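You operate a simulated robot arm through the tools that you are given. There is no shell and no other tool.

Carry out the task below with a simulated robot arm. There is one attempt and no reset: what you move stays moved.

TASK
Put things in order on the bar top behind the drawers. At the end: the berry smoothie bottle stands on top of the blue wooden block (marked "5"); the teal candle stands where the teal striped paper cup stood; the teal striped paper cup stands where the juice box (marked "Orange") stood; the juice box is on the red coaster; whatever was shut is shut again. Leave all else as you found it, and nothing knocked over.

It is judged by the outcome, as a careful person would: the job done as asked, and still so three seconds after it is handed in. It fails if anything else is knocked over, pushed out of place, dropped, spilled or broken.

THE ROBOT
A 6-joint arm with a two-finger gripper, fixed in place. Base frame: the origin is at the foot of the arm, x ahead of it, y to its left, z up; the work surface is at about z = 0. Readings come in cm, degrees, newtons and seconds.
With the tool pointing down near the work surface it reaches from about 18 to 48 cm from the base axis. Its first joint turns from -66.0 to 66.0 degrees. Payload 1.76 kg.
The TCP is the grasp point between the finger pads, 2.9 cm short of the fingertips. In the tool frame z runs along the fingers and y along their closing line. The gripper opens to 8.2 cm; its body begins 5.8 cm behind the TCP.
Orientation is told as [roll, pitch, yaw] about the base's x, y, z axes, in that order, counted from this pose: with the fingers straight down and closing along the base's y, the tool's x points along the base's -x, its y along +y and its z along -z.

THE INTERFACE
- The arm moves only by the tool nudge_tool. Its argument "rows" is text: rows parted by semicolons, each of 7 numbers parted by spaces: the shift along the base's x, y, z in mm, then the turn, a rotation vector about the base's x, y, z in rad, then the gripper command, from -1 (shut) to 1 (fully open), values between in proportion. In form: x y z ax ay az fingers; .... A call has 1 to 20 rows; each row is the pose to reach, as a shift and turn from the pose commanded when the call began. Each row takes 0.2 s and may step no farther than 5 cm and 8.6 degrees from the row before; otherwise, or with a gripper value out of range, the whole call is refused. A pose out of reach is approached as far as the arm can. The call stops where the force on the tool passes 40 N (or 10 N more than at its start, if that is more) or the arm is blocked; 0.2 s more then pass. Each finger travels about 20.35 cm/s and halts on what it meets, pressing with about 34 N; the grip force reading is that of the motor and also rises with nothing between the fingers. The clock runs only during rows and for 0.2 s after the last one: add rows that repeat a pose to give the fingers time. It gives the time, the measured TCP pose, the force on the tool (base axes), the opening and the grip force at its end, in the units of the frame above (readings bear some noise), with the torque about the TCP (base axes, N m) and any sound that the robot's microphone picked up, and new pictures: "pictures" is both (left out), scene, wrist or none.
- Cameras (640 x 400 px; columns grow to the right, rows downward): "scene" is fixed at [2.6, 31.46, 42.13]; the picture's right is [-0.95, -0.31, 0.00], its down [-0.19, 0.56, -0.81] and it looks along [0.25, -0.76, -0.59] (base axes); focal length 214 px, centre (320, 200). "wrist" rides on the gripper at [7.9, 0.4, -9] in the tool frame; the picture's right is [-0.05, 1.00, 0.00], its down [-0.71, -0.04, -0.71] and it looks along [-0.71, -0.04, 0.71] (tool axes); focal length 256 px, centre (320, 200). There is no depth. A picture from a camera that has moved, and an enlarged one, comes with that camera's place and axes in the base frame and with its lens.
- close_up(camera, box): a new picture of the part [left, top, right, bottom] of that camera's present view, enlarged. It takes no simulated time.
- finish_job(): hands the job in; it is judged then, once.

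Nothing tells you positions but the pictures and the camera data. Unless the task says otherwise, let go and move clear before handing in.

The tools are called after "Emit:" by a JSON object that holds its "op" and its "data". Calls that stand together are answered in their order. nudge_tool: Moves the arm, as the interface text tells. Its arguments: {"type":"object","properties":{"rows":{"type":"string"},"pictures":{"type":"string","enum":["both","scene","wrist","none"]}},"required":["rows"]} The other tools are called the same way: close_up (camera, box) takes an enlarged picture of a part of a camera's view; finish_job () hands the job in.

At the start:

```text
time: 0.0
position: [24.25, -0.28, 32.45]
ee_rot: [-0.1, -0.1, 0.0]
wrist_force: [-0.4, -0.1, 0.7]
torque: [-0.01, -0.01, 0.01]
grip_width: 8.2
finger_force: 0.0
```

scene: 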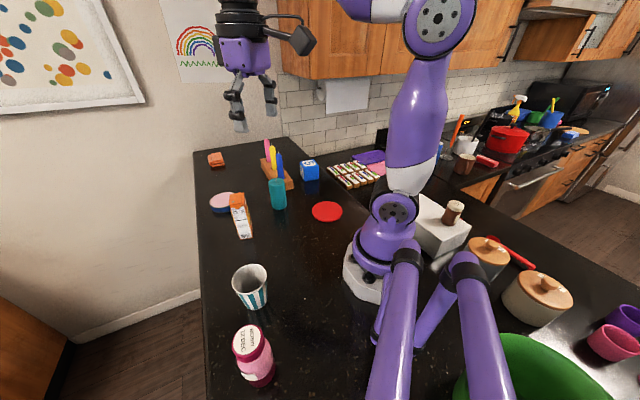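
wrist: 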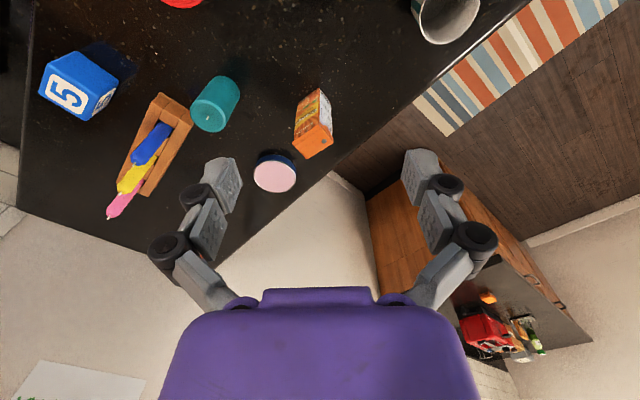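

I see the bar top with the smoothie bottle and paper cup near the scene camera. The juice box, teal candle, coaster and blue block are farther off to the arm's right. I'll look closer before moving.

Emit:
{"op": "close_up", "data": {"camera": "scene", "box": [190, 130, 390, 255]}}

Emit:
{"op": "close_up", "data": {"camera": "scene", "box": [190, 240, 390, 400]}}

Emit:
{"op": "close_up", "data": {"camera": "wrist", "box": [20, 0, 340, 200]}}

Emit:
{"op": "close_up", "data": {"camera": "scene", "box": [390, 150, 640, 400]}}

```text
3.20 times, centred on (290, 192) of scene
camera zoom: at [2.6, 31.46, 42.13], right [-0.95, -0.31, 0.0], down [-0.19, 0.56, -0.81], along [0.25, -0.76, -0.59], focal length 686 px, centre (416, 224)
```

zoom: 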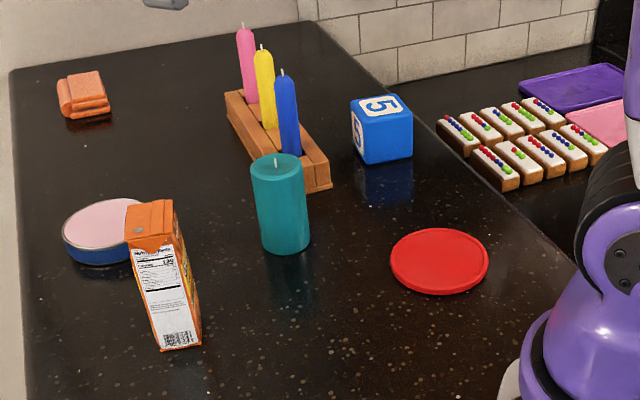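

```text
2.50 times, centred on (290, 320) of scene
camera zoom: at [2.6, 31.46, 42.13], right [-0.95, -0.31, 0.0], down [-0.19, 0.56, -0.81], along [0.25, -0.76, -0.59], focal length 536 px, centre (395, -100)
```

zoom: 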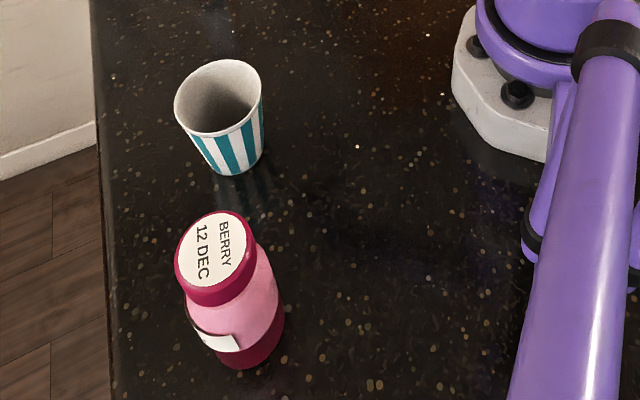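

```text
2.00 times, centred on (180, 100) of wrist
camera zoom: at [16.31, 0.19, 41.57], right [0.05, 1.0, 0.0], down [0.71, -0.04, 0.71], along [0.71, -0.04, -0.71], focal length 512 px, centre (600, 400)
```

zoom: 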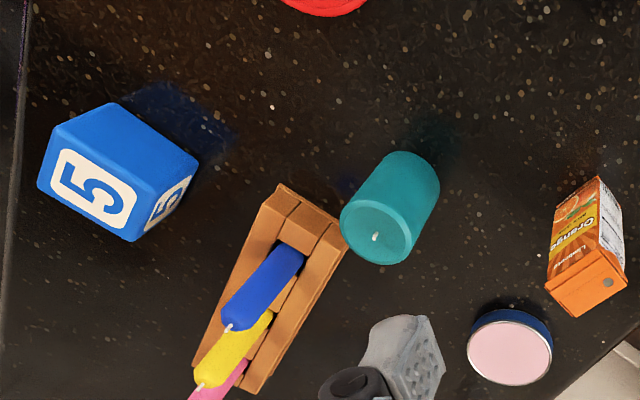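

```text
1.60 times, centred on (515, 275) of scene
camera zoom: at [2.6, 31.46, 42.13], right [-0.95, -0.31, 0.0], down [-0.19, 0.56, -0.81], along [0.25, -0.76, -0.59], focal length 343 px, centre (8, 80)
```

zoom: 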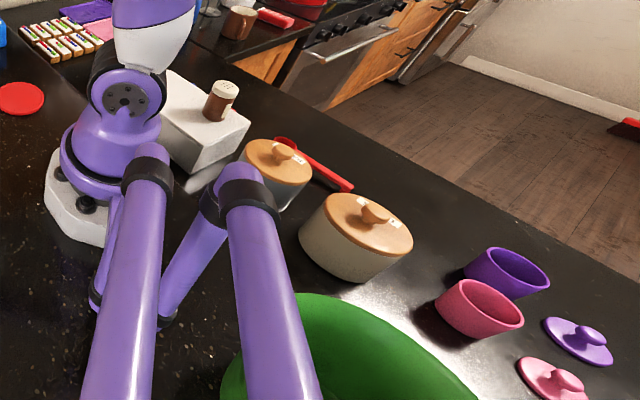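

The objects are roughly located: juice box near (33.5,-0.5), candle near (32,-16), coaster near (16.5,-18), cup near (21.5,14.3), bottle near (14.5,24.5), block near (29,-36). I'll lower the wrist to refine the juice box's position.

Emit:
{"op": "nudge_tool", "data": {"rows": "0 0 -40 0 0 0 1; 0 0 -80 0 0 0 1; 0 0 -100 0 0 0 1; 0 0 -100 0 0 0 1"}}

```text
time: 1.0
position: [24.28, -0.33, 22.55]
ee_rot: [-0.1, -0.1, 0.0]
wrist_force: [-0.7, 0.2, 0.0]
torque: [0.01, 0.01, -0.02]
grip_width: 8.23
finger_force: 0.0
camera wrist: at [16.31, 0.16, 31.58], right [0.05, 1.0, 0.0], down [0.7, -0.04, 0.71], along [0.71, -0.04, -0.71], focal length 256 px, centre (320, 200)
```

scene: 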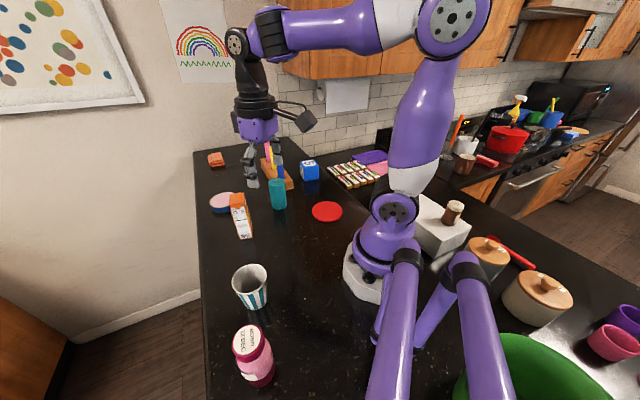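
wrist: 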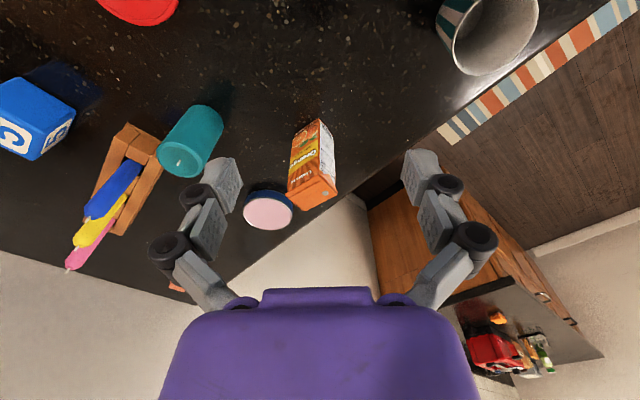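

The juice box is now in the wrist view. I'll enlarge it to read its base corners and its yaw.

Emit:
{"op": "close_up", "data": {"camera": "wrist", "box": [240, 100, 400, 220]}}

Emit:
{"op": "close_up", "data": {"camera": "wrist", "box": [80, 0, 320, 180]}}

Emit:
{"op": "close_up", "data": {"camera": "scene", "box": [200, 180, 280, 250]}}

```text
3.33 times, centred on (320, 160) of wrist
camera zoom: at [16.31, 0.16, 31.58], right [0.05, 1.0, 0.0], down [0.7, -0.04, 0.71], along [0.71, -0.04, -0.71], focal length 853 px, centre (320, 333)
```

zoom: 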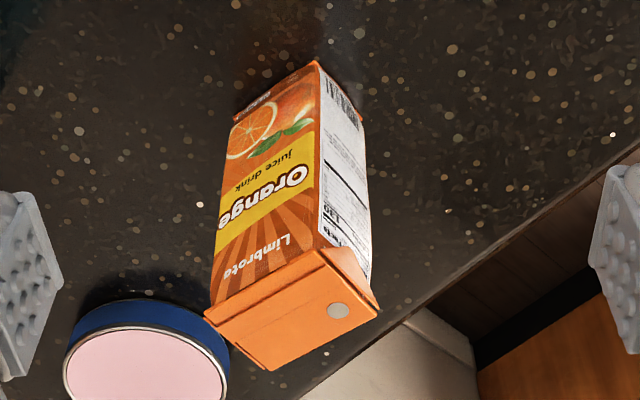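

```text
2.22 times, centred on (200, 90) of wrist
camera zoom: at [16.31, 0.16, 31.58], right [0.05, 1.0, 0.0], down [0.7, -0.04, 0.71], along [0.71, -0.04, -0.71], focal length 569 px, centre (587, 444)
```

zoom: 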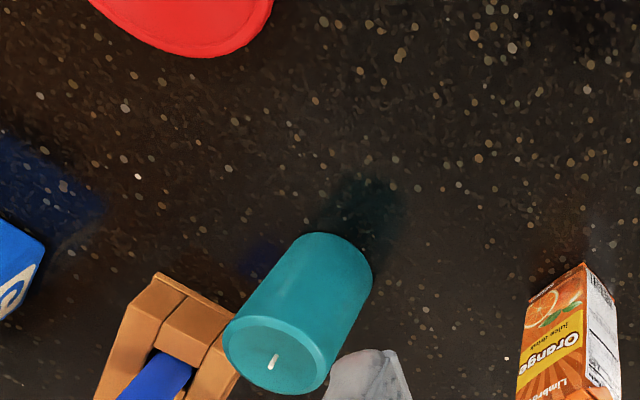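

```text
5.71 times, centred on (240, 215) of scene
camera zoom: at [2.6, 31.46, 42.13], right [-0.95, -0.31, 0.0], down [-0.19, 0.56, -0.81], along [0.25, -0.76, -0.59], focal length 1226 px, centre (777, 114)
```

zoom: 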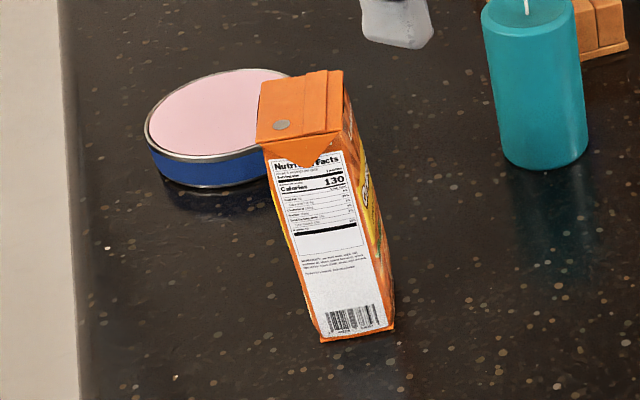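

The juice box is about 4.3 x 3.4 x 11.5 cm, centred near (34.95,-1.85) and yawed about 33°. I'll move above it with the gripper turned +33° and look again.

Emit:
{"op": "nudge_tool", "data": {"rows": "21 -3 0 0 0 0.1152 1; 43 -6 -10 0 0 0.2304 1; 64 -9 -25 0 0 0.3456 1; 86 -12 -40 0 0 0.4608 1; 107 -15 -52 0 0 0.576 1; 107 -15 -52 0 0 0.576 1"}}

```text
time: 2.4
position: [35.16, -1.6, 17.26]
ee_rot: [-0.1, -0.2, 33.1]
wrist_force: [-0.2, -0.3, -0.2]
torque: [-0.01, 0.01, 0.0]
grip_width: 8.2
finger_force: 0.2
camera wrist: at [28.16, -5.66, 26.3], right [-0.5, 0.87, 0.0], down [0.61, 0.35, 0.71], along [0.61, 0.35, -0.71], focal length 256 px, centre (320, 200)
```

scene: 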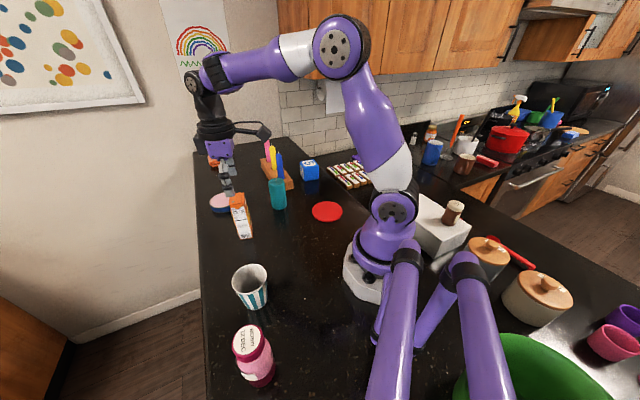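
wrist: 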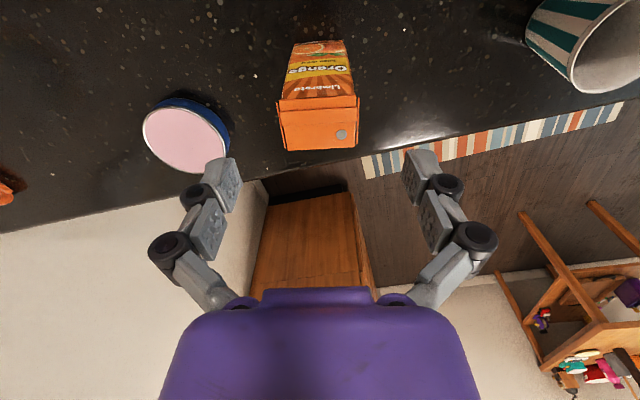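

The box is centred and square between the fingers. I'll descend and grip it.

Emit:
{"op": "nudge_tool", "data": {"rows": "0 0 -40 0 0 0 1; -1 -1 -80 0 0 0 1; -1 -1 -100 0 0 0 1; -1 -1 -100 0 0 0 1; -1 -1 -100 0 0 0 0.2; -1 -1 -100 0 0 0 -0.2; -1 -1 -100 0 0 0 -1; -1 -1 -100 0 0 0 -1; -1 -1 -100 0 0 0 -1"}}

```text
time: 4.4
position: [34.98, -2.04, 7.33]
ee_rot: [-0.1, -0.1, 33.0]
wrist_force: [-0.7, 3.6, 17.7]
torque: [-0.19, -0.07, 0.03]
grip_width: 5.28
finger_force: 33.8
camera wrist: at [28.04, -5.99, 16.42], right [-0.5, 0.87, 0.0], down [0.61, 0.35, 0.71], along [0.61, 0.35, -0.71], focal length 256 px, centre (320, 200)
```

scene: 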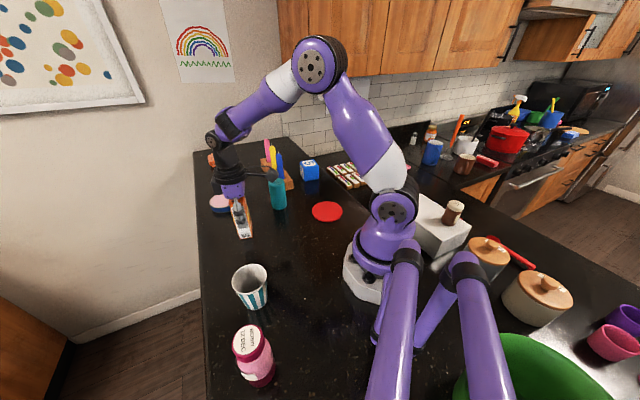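
wrist: 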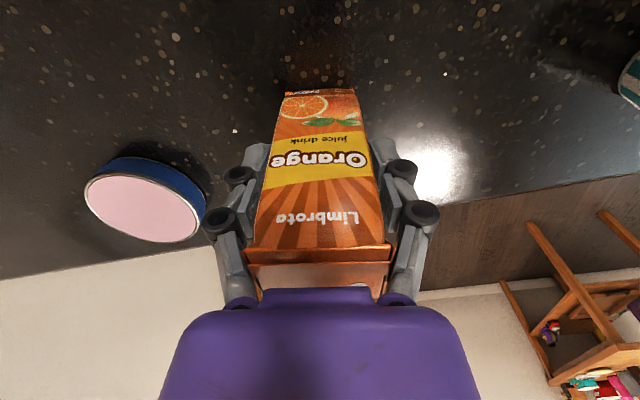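

The grip has closed on the box at 5.28 cm. I'll lift it a little and check the load.

Emit:
{"op": "nudge_tool", "data": {"rows": "0 0 5 0 0 0 -1; 0 0 15 0 0 0 -1; 0 0 30 0 0 0 -1; 0 0 30 0 0 0 -1"}}

Emit:
{"op": "close_up", "data": {"camera": "scene", "box": [180, 130, 300, 250]}}

```text
time: 5.4
position: [34.9, -2.05, 10.31]
ee_rot: [0.0, -0.1, 33.0]
wrist_force: [-0.8, 0.4, -2.3]
torque: [0.01, 0.0, 0.03]
grip_width: 5.15
finger_force: 34.3
camera wrist: at [27.91, -5.9, 19.38], right [-0.5, 0.87, 0.0], down [0.61, 0.35, 0.71], along [0.61, 0.35, -0.71], focal length 256 px, centre (320, 200)
```

scene: 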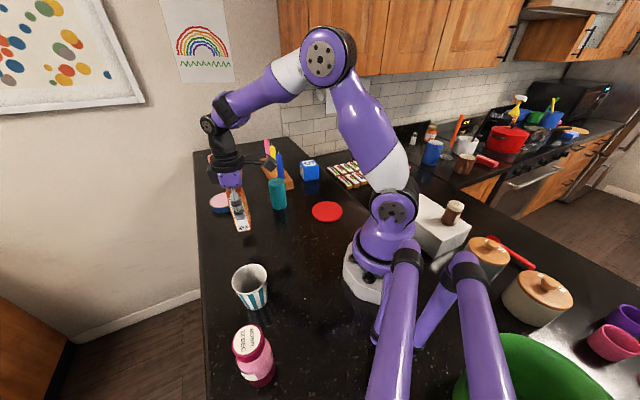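
wrist: 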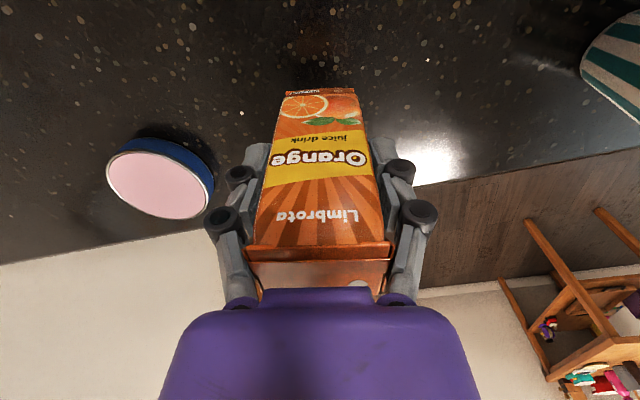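

```text
3.33 times, centred on (240, 190) of scene
camera zoom: at [2.6, 31.46, 42.13], right [-0.95, -0.31, 0.0], down [-0.19, 0.56, -0.81], along [0.25, -0.76, -0.59], focal length 715 px, centre (587, 233)
```

zoom: 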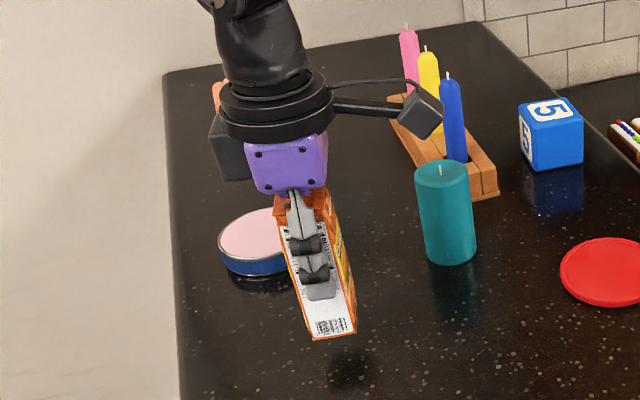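

The juice box is held cleanly with no tilt. I'll raise it and carry it over to above the red coaster.

Emit:
{"op": "nudge_tool", "data": {"rows": "0 0 40 0 0 0 -1; 0 0 80 0 0 0 -1; -20 -17 90 0 0 -0.08 -1; -40 -33 90 0 0 -0.17 -1; -62 -51 90 0 0 -0.26 -1; -84 -69 90 0 0 -0.35 -1; -106 -87 90 0 0 -0.45 -1; -128 -105 90 0 0 -0.55 -1; -150 -123 90 0 0 -0.65 -1; -170 -140 90 0 0 -0.75 -1; -185 -153 90 0 0 -0.75 -1; -185 -153 90 0 0 -0.75 -1"}}

Emit:
{"op": "close_up", "data": {"camera": "scene", "box": [240, 80, 420, 240]}}

```text
time: 8.0
position: [16.35, -17.09, 19.22]
ee_rot: [-0.2, -0.2, -10.0]
wrist_force: [-0.3, 0.4, -1.9]
torque: [0.03, -0.02, -0.02]
grip_width: 4.89
finger_force: 34.1
camera wrist: at [8.58, -15.36, 28.25], right [0.23, 0.97, 0.0], down [0.69, -0.16, 0.71], along [0.69, -0.16, -0.71], focal length 256 px, centre (320, 200)
```

scene: 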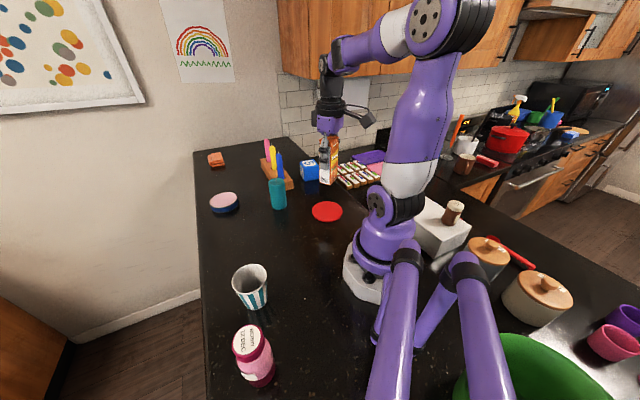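
wrist: 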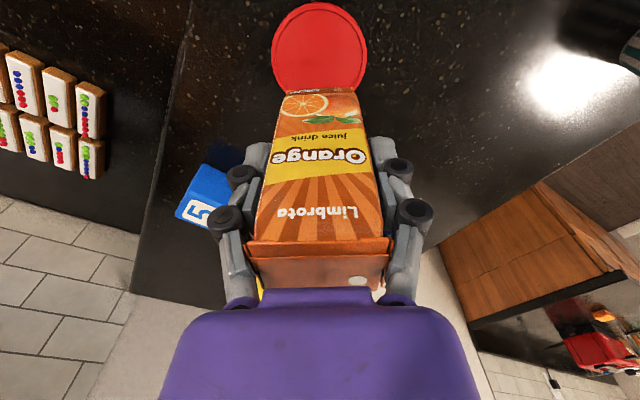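

```text
2.50 times, centred on (330, 160) of scene
camera zoom: at [2.6, 31.46, 42.13], right [-0.95, -0.31, 0.0], down [-0.19, 0.56, -0.81], along [0.25, -0.76, -0.59], focal length 536 px, centre (295, 300)
```

zoom: 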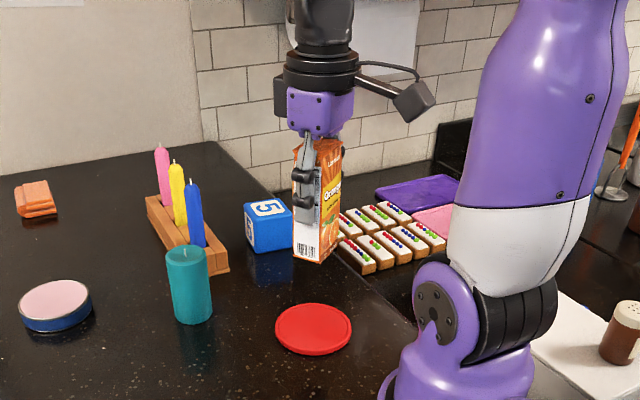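

The box is above the coaster. I'll zoom in to check where the coaster's centre is before lowering.

Emit:
{"op": "close_up", "data": {"camera": "wrist", "box": [240, 0, 400, 110]}}

Emit:
{"op": "close_up", "data": {"camera": "scene", "box": [290, 180, 370, 230]}}

```text
3.64 times, centred on (320, 55) of wrist
camera zoom: at [8.58, -15.36, 28.25], right [0.23, 0.97, 0.0], down [0.69, -0.16, 0.71], along [0.69, -0.16, -0.71], focal length 931 px, centre (320, 727)
```

zoom: 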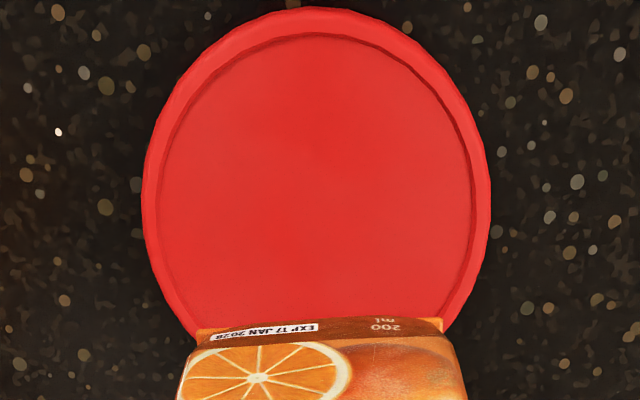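

```text
8.00 times, centred on (330, 205) of scene
camera zoom: at [2.6, 31.46, 42.13], right [-0.95, -0.31, 0.0], down [-0.19, 0.56, -0.81], along [0.25, -0.76, -0.59], focal length 1716 px, centre (240, 160)
```

zoom: 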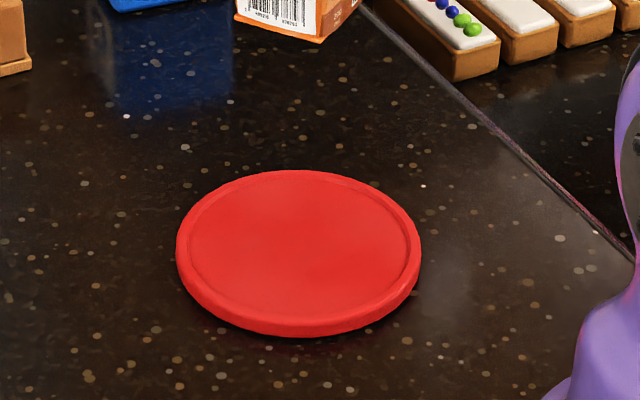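

Both views put the coaster's centre near (16.5,-17.45), with its top about 0.5 cm up. I'll shift slightly and lower to just above it.

Emit:
{"op": "nudge_tool", "data": {"rows": "1 -4 -30 0 0 0 -1; 1 -4 -60 0 0 0 -1; 1 -4 -90 0 0 0 -1; 1 -4 -105 0 0 0 -1; 1 -4 -109 0 0 0 -1; 1 -4 -109 0 0 0 -1"}}

Emit:
{"op": "close_up", "data": {"camera": "scene", "box": [280, 130, 380, 240]}}

```text
time: 9.2
position: [16.49, -17.54, 8.46]
ee_rot: [-0.2, -0.1, -9.8]
wrist_force: [-2.5, 3.0, 16.6]
torque: [0.22, 0.15, -0.01]
grip_width: 4.8
finger_force: 34.0
stopped in row 6: the force on the tool passed its limit at 48 N (the readings are from after the stop); the commanded pose is now the measured one
camera wrist: at [8.7, -15.75, 17.63], right [0.22, 0.97, 0.0], down [0.69, -0.16, 0.71], along [0.69, -0.16, -0.71], focal length 256 px, centre (320, 200)
```

scene: 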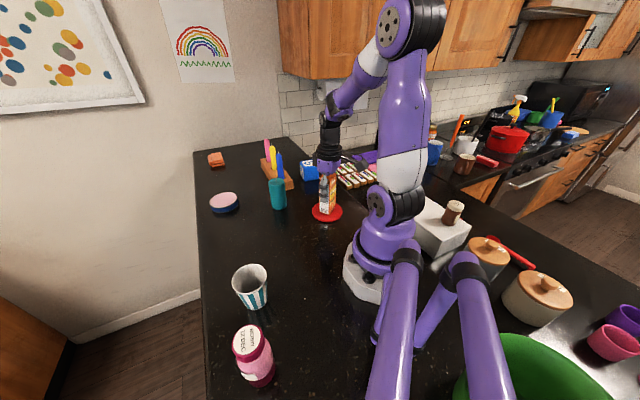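
wrist: 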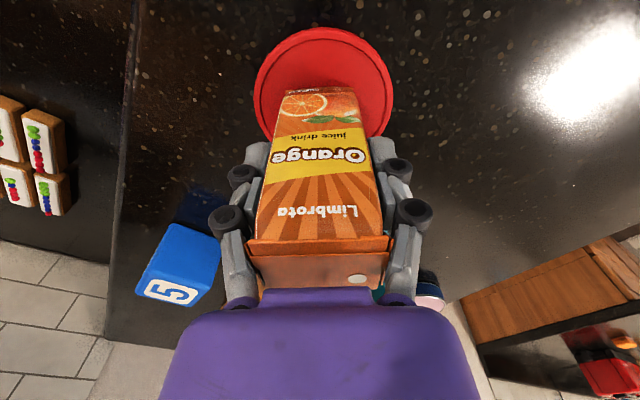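

```text
3.64 times, centred on (330, 185) of scene
camera zoom: at [2.6, 31.46, 42.13], right [-0.95, -0.31, 0.0], down [-0.19, 0.56, -0.81], along [0.25, -0.76, -0.59], focal length 780 px, centre (284, 254)
```

zoom: 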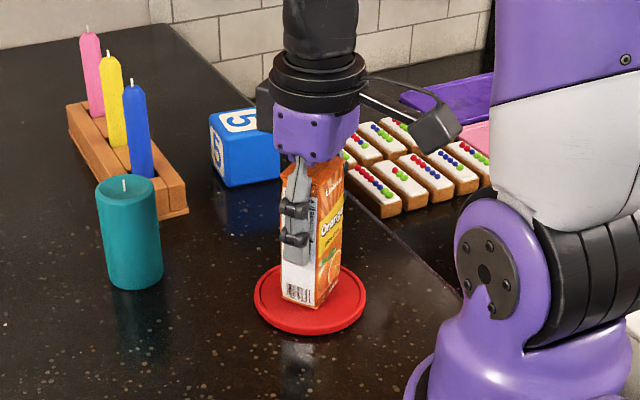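

The box touches the coaster with a light load. I'll ease off, open the fingers and check that it stands upright.

Emit:
{"op": "nudge_tool", "data": {"rows": "0 0 1 0 0 0 -1; 0 0 1 0 0 0 0.3; 0 0 1 0 0 0 0.6; 0 0 1 0 0 0 0.9; 0 0 1 0 0 0 1"}}

Emit:
{"op": "close_up", "data": {"camera": "scene", "box": [280, 130, 380, 240]}}

```text
time: 10.4
position: [16.52, -17.55, 8.56]
ee_rot: [0.0, -0.1, -10.0]
wrist_force: [-0.1, -0.6, -0.2]
torque: [0.0, 0.01, -0.02]
grip_width: 8.18
finger_force: 0.1
camera wrist: at [8.65, -15.73, 17.68], right [0.23, 0.97, 0.0], down [0.69, -0.16, 0.71], along [0.69, -0.16, -0.71], focal length 256 px, centre (320, 200)
```

scene: 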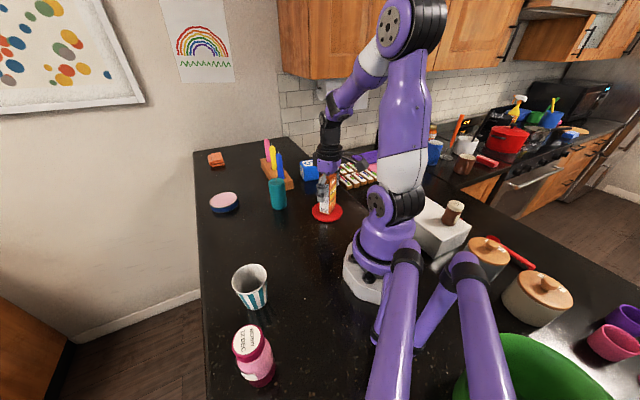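
wrist: 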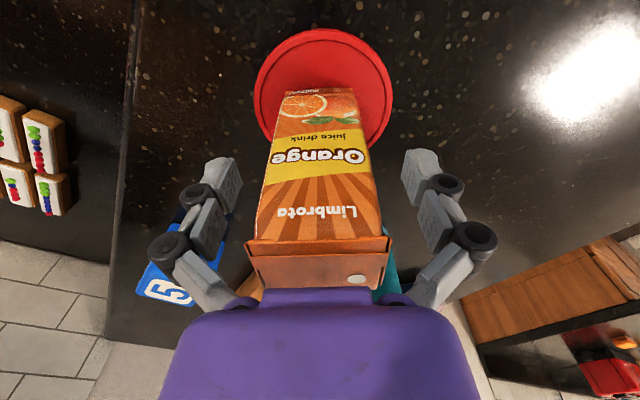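

```text
3.64 times, centred on (330, 185) of scene
camera zoom: at [2.6, 31.46, 42.13], right [-0.95, -0.31, 0.0], down [-0.19, 0.56, -0.81], along [0.25, -0.76, -0.59], focal length 780 px, centre (284, 254)
```

zoom: 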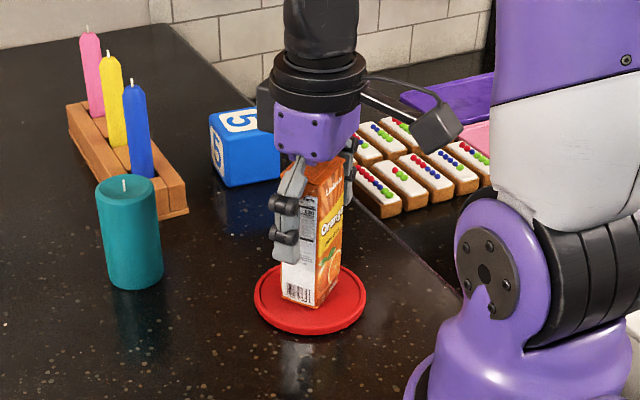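

The juice box stands upright on the coaster. I'll lift straight off and swing over to above the paper cup.

Emit:
{"op": "nudge_tool", "data": {"rows": "0 0 50 0 0 0 1; 0 0 100 0 0 0 1; 0 0 135 0 0 0 1; 15 35 135 0 0 0.035 1; 35 75 135 0 0 0.07 1; 55 115 135 0 0 0.105 1; 70 150 135 0 0 0.14 1; 78 185 135 0 0 0.1745 1; 75 225 135 0 0 0.1745 1; 65 265 135 0 0 0.1745 1; 55 300 125 0 0 0.1745 1; 50 318 100 0 0 0.1745 1; 50 318 100 0 0 0.1745 1"}}

Emit:
{"op": "close_up", "data": {"camera": "scene", "box": [200, 200, 360, 300]}}

Emit:
{"op": "close_up", "data": {"camera": "scene", "box": [280, 130, 380, 240]}}

```text
time: 13.2
position: [21.53, 14.47, 18.6]
ee_rot: [0.0, -0.2, 0.0]
wrist_force: [0.0, -0.6, -0.1]
torque: [-0.02, 0.0, 0.0]
grip_width: 8.22
finger_force: 0.2
camera wrist: at [13.5, 14.78, 27.66], right [0.05, 1.0, 0.0], down [0.7, -0.04, 0.71], along [0.71, -0.04, -0.71], focal length 256 px, centre (320, 200)
```

scene: 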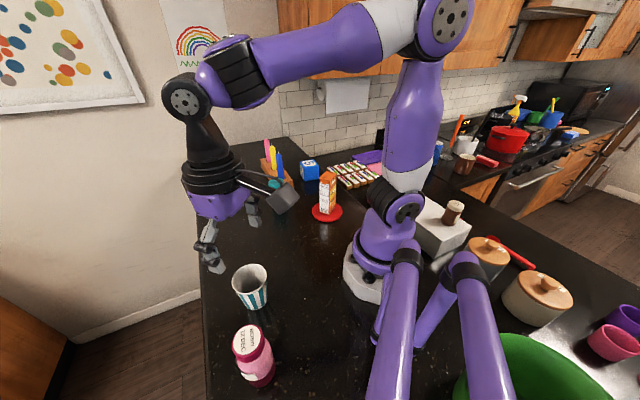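
wrist: 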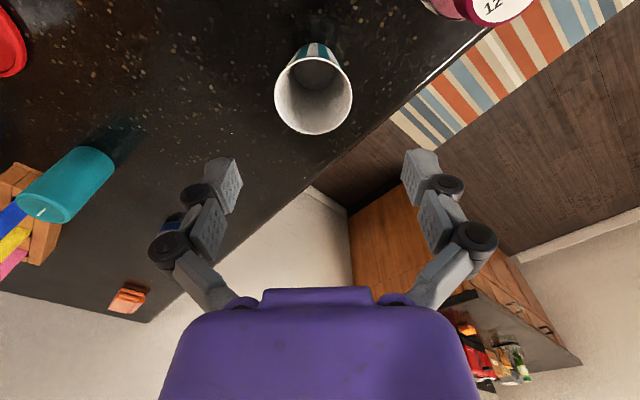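

```text
4.00 times, centred on (280, 250) of scene
camera zoom: at [2.6, 31.46, 42.13], right [-0.95, -0.31, 0.0], down [-0.19, 0.56, -0.81], along [0.25, -0.76, -0.59], focal length 858 px, centre (480, 0)
```

zoom: 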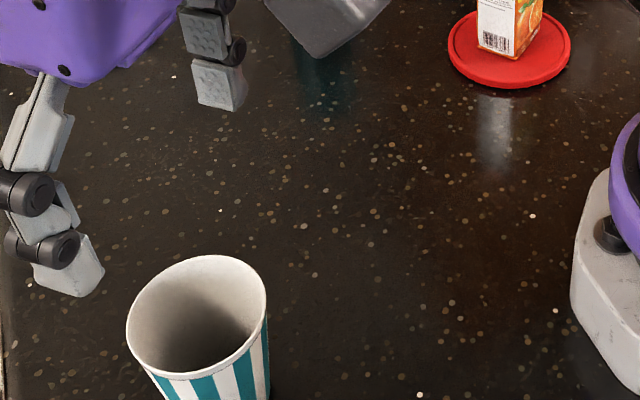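

```text
3.64 times, centred on (330, 185) of scene
camera zoom: at [2.6, 31.46, 42.13], right [-0.95, -0.31, 0.0], down [-0.19, 0.56, -0.81], along [0.25, -0.76, -0.59], focal length 780 px, centre (284, 254)
```

zoom: 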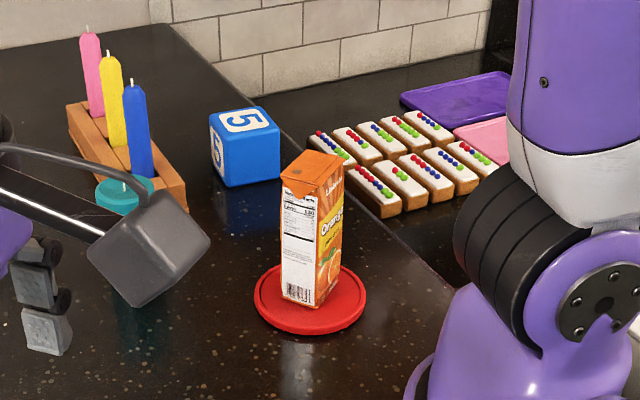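

The juice box is fine on its coaster. Now I'll refine the cup's position from the wrist view.

Emit:
{"op": "close_up", "data": {"camera": "wrist", "box": [250, 20, 380, 150]}}

Emit:
{"op": "close_up", "data": {"camera": "wrist", "box": [400, 0, 560, 100]}}

Emit:
{"op": "close_up", "data": {"camera": "scene", "box": [210, 250, 290, 320]}}

```text
3.08 times, centred on (315, 85) of wrist
camera zoom: at [13.5, 14.78, 27.66], right [0.05, 1.0, 0.0], down [0.7, -0.04, 0.71], along [0.71, -0.04, -0.71], focal length 788 px, centre (335, 554)
```

zoom: 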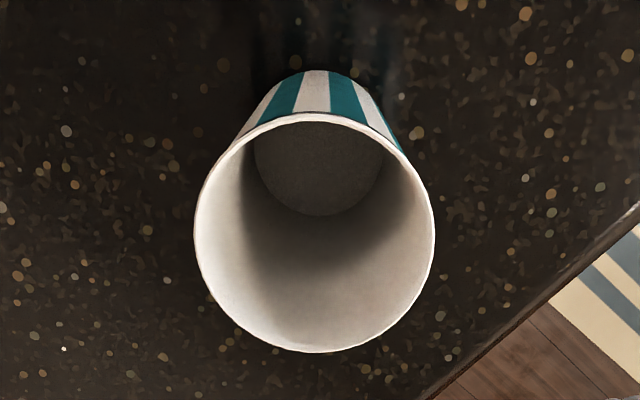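

```text
4.00 times, centred on (480, 50) of wrist
camera zoom: at [13.5, 14.78, 27.66], right [0.05, 1.0, 0.0], down [0.7, -0.04, 0.71], along [0.71, -0.04, -0.71], focal length 1024 px, centre (-320, 800)
```

zoom: 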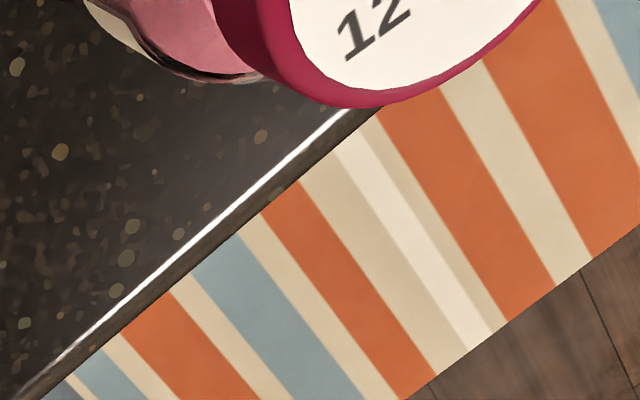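

```text
5.71 times, centred on (250, 285) of scene
camera zoom: at [2.6, 31.46, 42.13], right [-0.95, -0.31, 0.0], down [-0.19, 0.56, -0.81], along [0.25, -0.76, -0.59], focal length 1226 px, centre (720, -286)
```

zoom: 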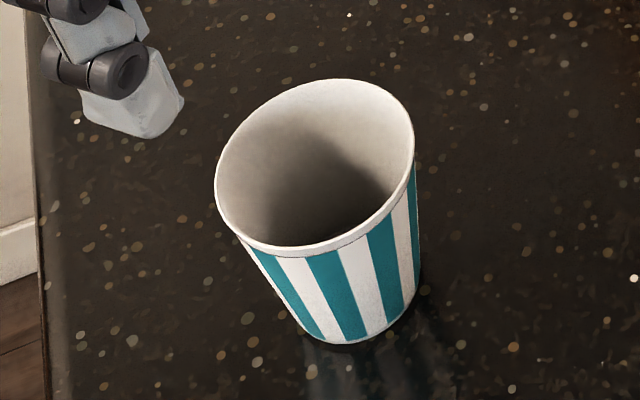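

The cup's centre is near (21.9,13.9), with a 6 cm rim and about 8.2 cm tall. I'll descend and grip it around the side.

Emit:
{"op": "nudge_tool", "data": {"rows": "4 -6 -20 0 0 0 1; 4 -6 -60 0 0 0 1; 4 -6 -100 0 0 0 1; 4 -6 -134 0 0 0 1; 4 -6 -134 0 0 0 1"}}

```text
time: 14.4
position: [22.09, 13.87, 5.1]
ee_rot: [0.0, -0.1, 0.0]
wrist_force: [0.0, -0.6, 0.1]
torque: [0.02, -0.01, -0.01]
grip_width: 8.22
finger_force: 0.0
camera wrist: at [14.08, 14.25, 14.27], right [0.05, 1.0, 0.0], down [0.7, -0.04, 0.71], along [0.71, -0.04, -0.71], focal length 256 px, centre (320, 200)
```

scene: 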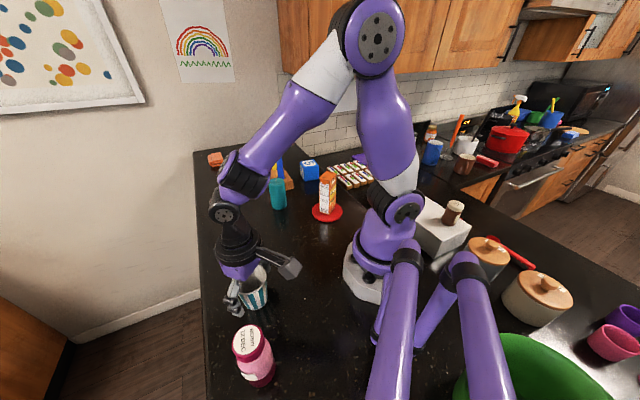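
wrist: 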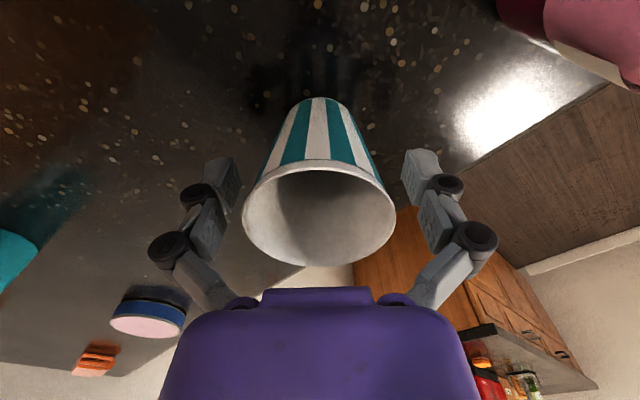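

The cup sits centred between the fingers. I'll close on it.

Emit:
{"op": "nudge_tool", "data": {"rows": "0 0 0 0 0 0 0.6; 0 0 0 0 0 0 0.3; 0 0 0 0 0 0 0; 0 0 0 0 0 0 -0.3; 0 0 0 0 0 0 -0.3"}}

Emit:
{"op": "close_up", "data": {"camera": "scene", "box": [200, 240, 310, 320]}}

```text
time: 15.7
position: [22.03, 13.88, 5.22]
ee_rot: [-0.1, -0.3, 0.0]
wrist_force: [-0.9, 0.3, 11.9]
torque: [-0.04, -0.03, -0.06]
grip_width: 5.73
finger_force: 33.7
camera wrist: at [14.11, 14.26, 14.32], right [0.05, 1.0, 0.0], down [0.7, -0.04, 0.71], along [0.71, -0.04, -0.7], focal length 256 px, centre (320, 200)
```

scene: 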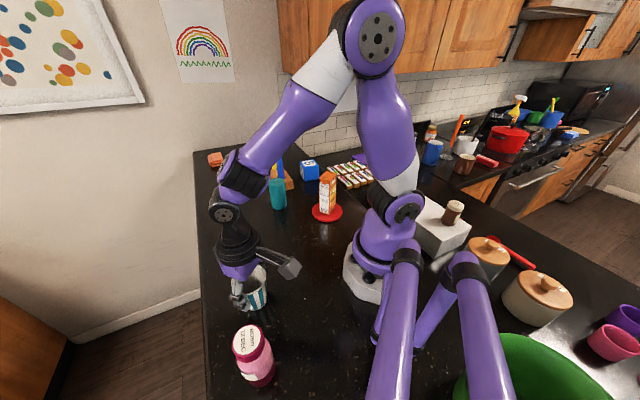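
wrist: 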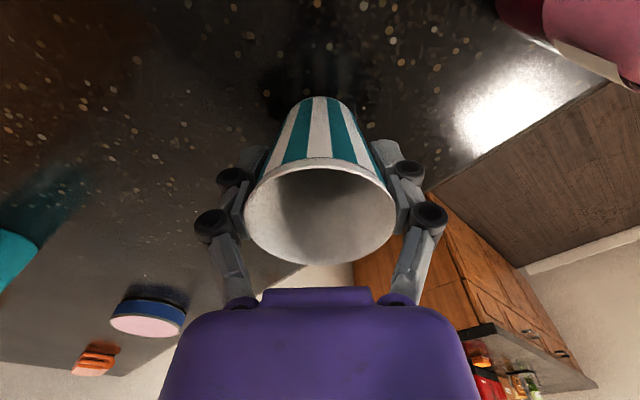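

```text
5.00 times, centred on (255, 280) of scene
camera zoom: at [2.6, 31.46, 42.13], right [-0.95, -0.31, 0.0], down [-0.19, 0.56, -0.81], along [0.25, -0.76, -0.59], focal length 1072 px, centre (645, -200)
```

zoom: 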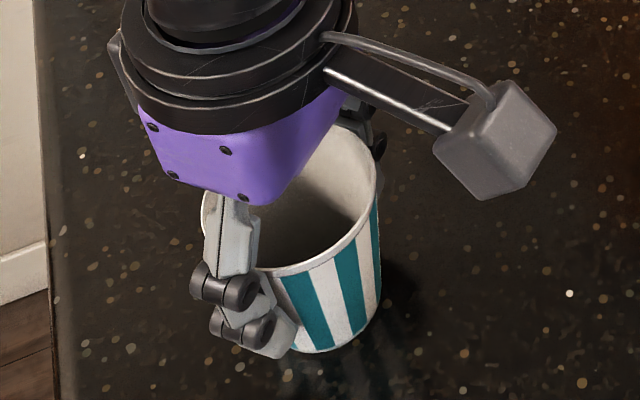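

The cup is gripped at TCP (22.03,13.88), which is where the candle must go later. I'll lift it and carry it to the juice box's old spot near (35.0,-2.0).

Emit:
{"op": "nudge_tool", "data": {"rows": "0 0 5 0 0 0 -0.3; 0 0 20 0 0 0 -0.3; 0 0 50 0 0 0 -0.3; 0 0 70 0 0 0 -0.3; 18 -23 70 0 0 0 -0.3; 37 -46 70 0 0 0 -0.3; 56 -69 70 0 0 0 -0.3; 75 -92 70 0 0 0 -0.3; 94 -115 70 0 0 0 -0.3; 113 -138 70 0 0 0 -0.3; 130 -159 70 0 0 0 -0.3; 130 -159 70 0 0 0 -0.3"}}

Emit:
{"op": "close_up", "data": {"camera": "scene", "box": [180, 130, 300, 250]}}

```text
time: 18.2
position: [34.79, -2.19, 12.29]
ee_rot: [0.1, -0.1, -0.1]
wrist_force: [0.7, 0.7, 0.2]
torque: [0.0, 0.0, 0.01]
grip_width: 5.71
finger_force: 33.5
camera wrist: at [26.92, -1.79, 21.42], right [0.05, 1.0, 0.0], down [0.7, -0.04, 0.71], along [0.71, -0.04, -0.71], focal length 256 px, centre (320, 200)
```

scene: 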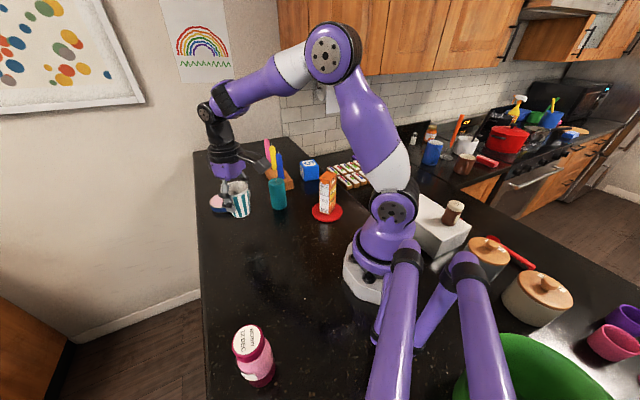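
wrist: 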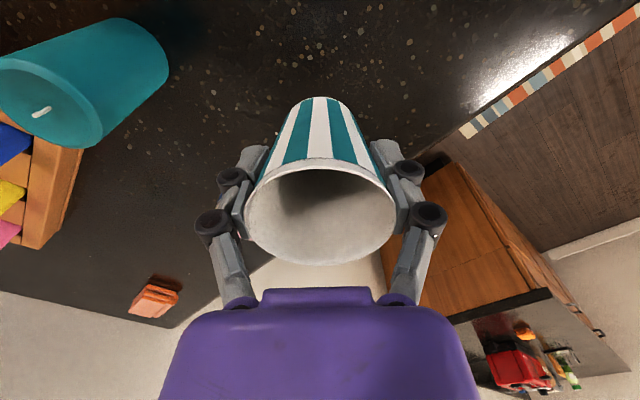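

```text
3.33 times, centred on (240, 190) of scene
camera zoom: at [2.6, 31.46, 42.13], right [-0.95, -0.31, 0.0], down [-0.19, 0.56, -0.81], along [0.25, -0.76, -0.59], focal length 715 px, centre (587, 233)
```

zoom: 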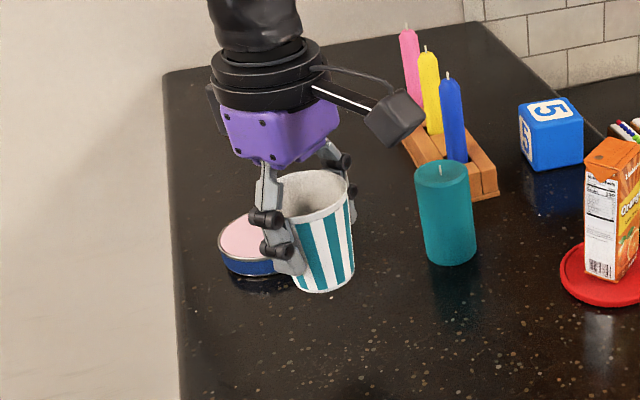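

The cup is held level over the spot. I'll lower it to just above the surface.

Emit:
{"op": "nudge_tool", "data": {"rows": "2 2 -30 0 0 0 -0.3; 2 2 -55 0 0 0 -0.3; 2 2 -65 0 0 0 -0.3; 2 2 -68 0 0 0 -0.3; 2 2 -69 0 0 0 -0.3; 2 2 -70 0 0 0 -0.3", "pictures": "wrist"}}

Emit:
{"op": "close_up", "data": {"camera": "scene", "box": [190, 150, 290, 250]}}

```text
time: 19.6
position: [35.13, -1.92, 5.21]
ee_rot: [0.0, 0.0, 0.1]
wrist_force: [-0.9, 0.9, 2.3]
torque: [0.04, 0.0, 0.02]
grip_width: 5.7
finger_force: 34.3
camera wrist: at [27.18, -1.58, 14.34], right [0.05, 1.0, 0.0], down [0.7, -0.04, 0.71], along [0.71, -0.04, -0.71], focal length 256 px, centre (320, 200)
```

wrist: 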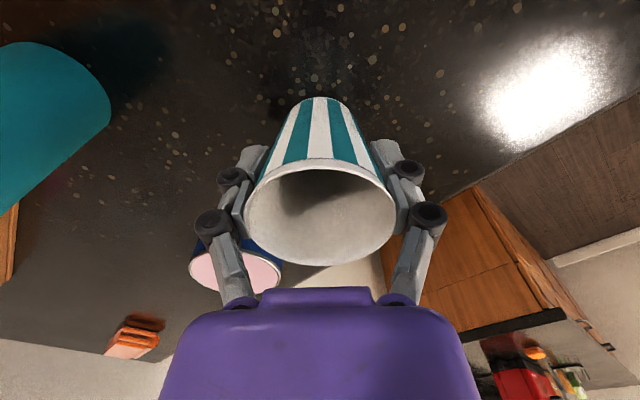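

```text
4.00 times, centred on (240, 200) of scene
camera zoom: at [2.6, 31.46, 42.13], right [-0.95, -0.31, 0.0], down [-0.19, 0.56, -0.81], along [0.25, -0.76, -0.59], focal length 858 px, centre (640, 200)
```

zoom: 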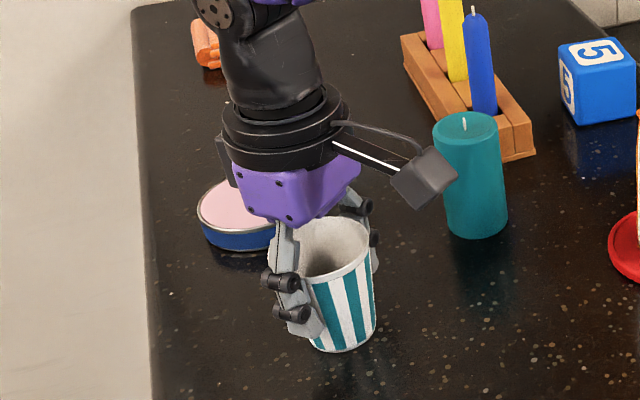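

The cup has just touched down at (35.1,-1.9). I'll release it and lift away.

Emit:
{"op": "nudge_tool", "data": {"rows": "0 0 0 0 0 0 0.3; 0 0 0 0 0 0 0.6; 0 0 0 0 0 0 0.9; 0 0 0 0 0 0 1; 0 0 0 0 0 0 1; 0 0 40 0 0 0 1; 0 0 80 0 0 0 1; 0 0 125 0 0 0 1; 0 0 125 0 0 0 1"}}

Emit:
{"op": "close_up", "data": {"camera": "scene", "box": [190, 150, 290, 250]}}

Emit:
{"op": "close_up", "data": {"camera": "wrist", "box": [0, 0, 320, 200]}}

```text
time: 21.6
position: [35.32, -2.22, 17.6]
ee_rot: [-0.1, -0.1, 0.0]
wrist_force: [0.8, -0.1, 0.1]
torque: [0.0, 0.02, 0.02]
grip_width: 8.19
finger_force: 0.1
camera wrist: at [27.33, -1.69, 26.85], right [0.05, 1.0, 0.0], down [0.7, -0.04, 0.71], along [0.71, -0.04, -0.71], focal length 256 px, centre (320, 200)
```

scene: 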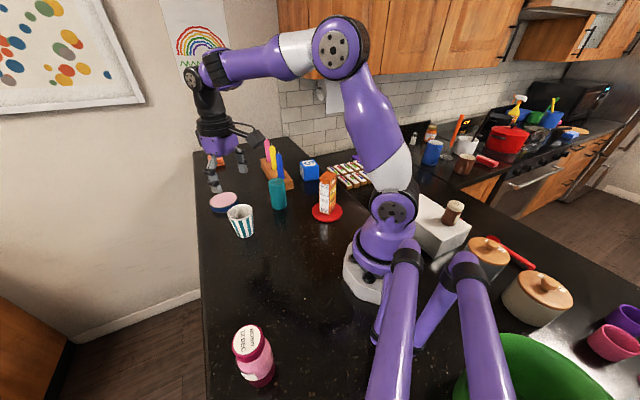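
wrist: 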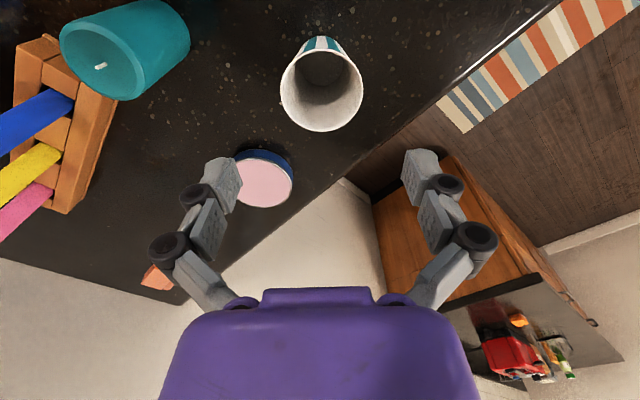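

```text
4.00 times, centred on (240, 200) of scene
camera zoom: at [2.6, 31.46, 42.13], right [-0.95, -0.31, 0.0], down [-0.19, 0.56, -0.81], along [0.25, -0.76, -0.59], focal length 858 px, centre (640, 200)
```

zoom: 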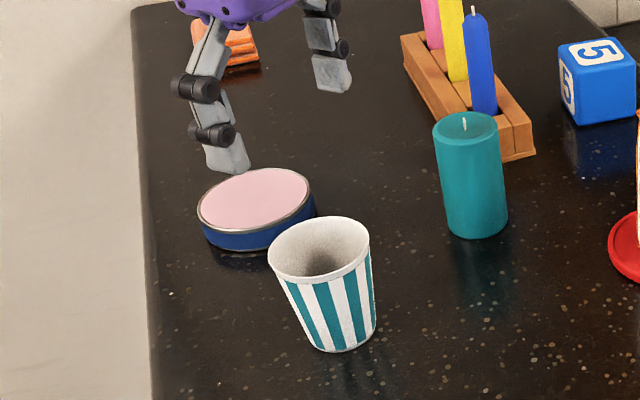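

```text
2.00 times, centred on (160, 100) of wrist
camera zoom: at [27.33, -1.69, 26.85], right [0.05, 1.0, 0.0], down [0.7, -0.04, 0.71], along [0.71, -0.04, -0.71], focal length 512 px, centre (640, 400)
```

zoom: 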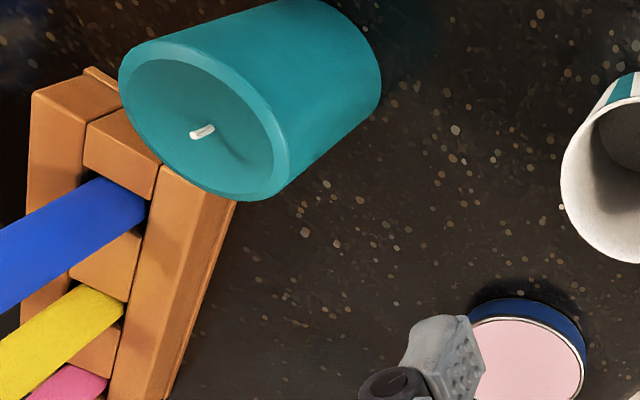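

The cup now stands where the juice box was. Next I'll go above the teal candle, turned so the fingers clear the candle holder.

Emit:
{"op": "nudge_tool", "data": {"rows": "-5 -23 0 0 0 -0.13 1; -11 -46 0 0 0 -0.26 1; -16 -69 0 0 0 -0.39 1; -22 -92 0 0 0 -0.52 1; -28 -115 0 0 0 -0.65 1; -33 -138 0 0 0 -0.785 1; -33 -138 0 0 0 -0.785 1"}}

Emit:
{"op": "close_up", "data": {"camera": "wrist", "box": [220, 0, 420, 150]}}

Emit:
{"op": "close_up", "data": {"camera": "scene", "box": [200, 120, 340, 240]}}

```text
time: 23.2
position: [31.83, -15.72, 17.71]
ee_rot: [-0.1, -0.2, -45.0]
wrist_force: [0.8, -0.7, 0.0]
torque: [0.04, -0.02, -0.01]
grip_width: 8.19
finger_force: 0.0
camera wrist: at [26.43, -9.81, 26.9], right [0.74, 0.67, 0.0], down [0.47, -0.53, 0.71], along [0.47, -0.53, -0.71], focal length 256 px, centre (320, 200)
```

scene: 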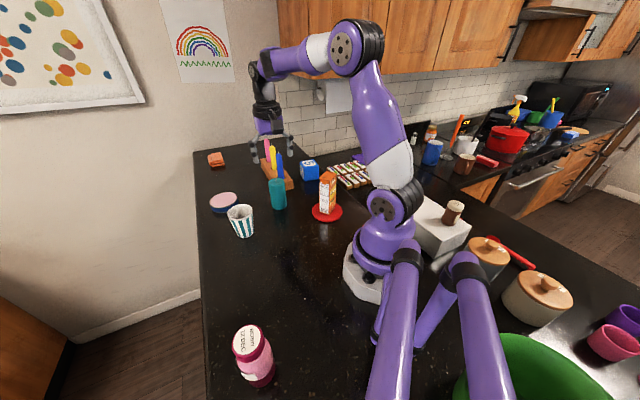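
wrist: 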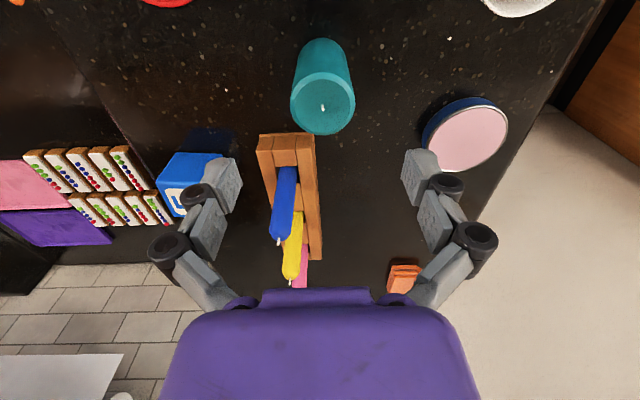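

```text
2.67 times, centred on (320, 75) of wrist
camera zoom: at [26.43, -9.81, 26.9], right [0.74, 0.67, 0.0], down [0.47, -0.53, 0.71], along [0.47, -0.53, -0.71], focal length 683 px, centre (320, 533)
```

zoom: 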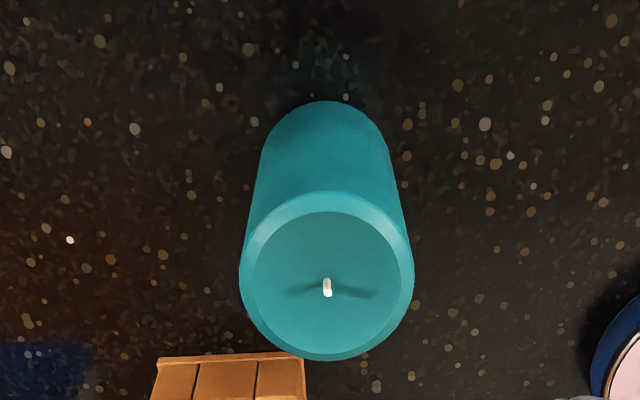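

```text
3.33 times, centred on (270, 180) of scene
camera zoom: at [2.6, 31.46, 42.13], right [-0.95, -0.31, 0.0], down [-0.19, 0.56, -0.81], along [0.25, -0.76, -0.59], focal length 715 px, centre (487, 267)
```

zoom: 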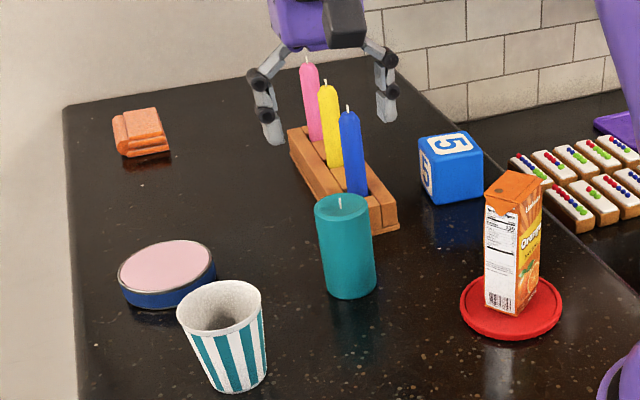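

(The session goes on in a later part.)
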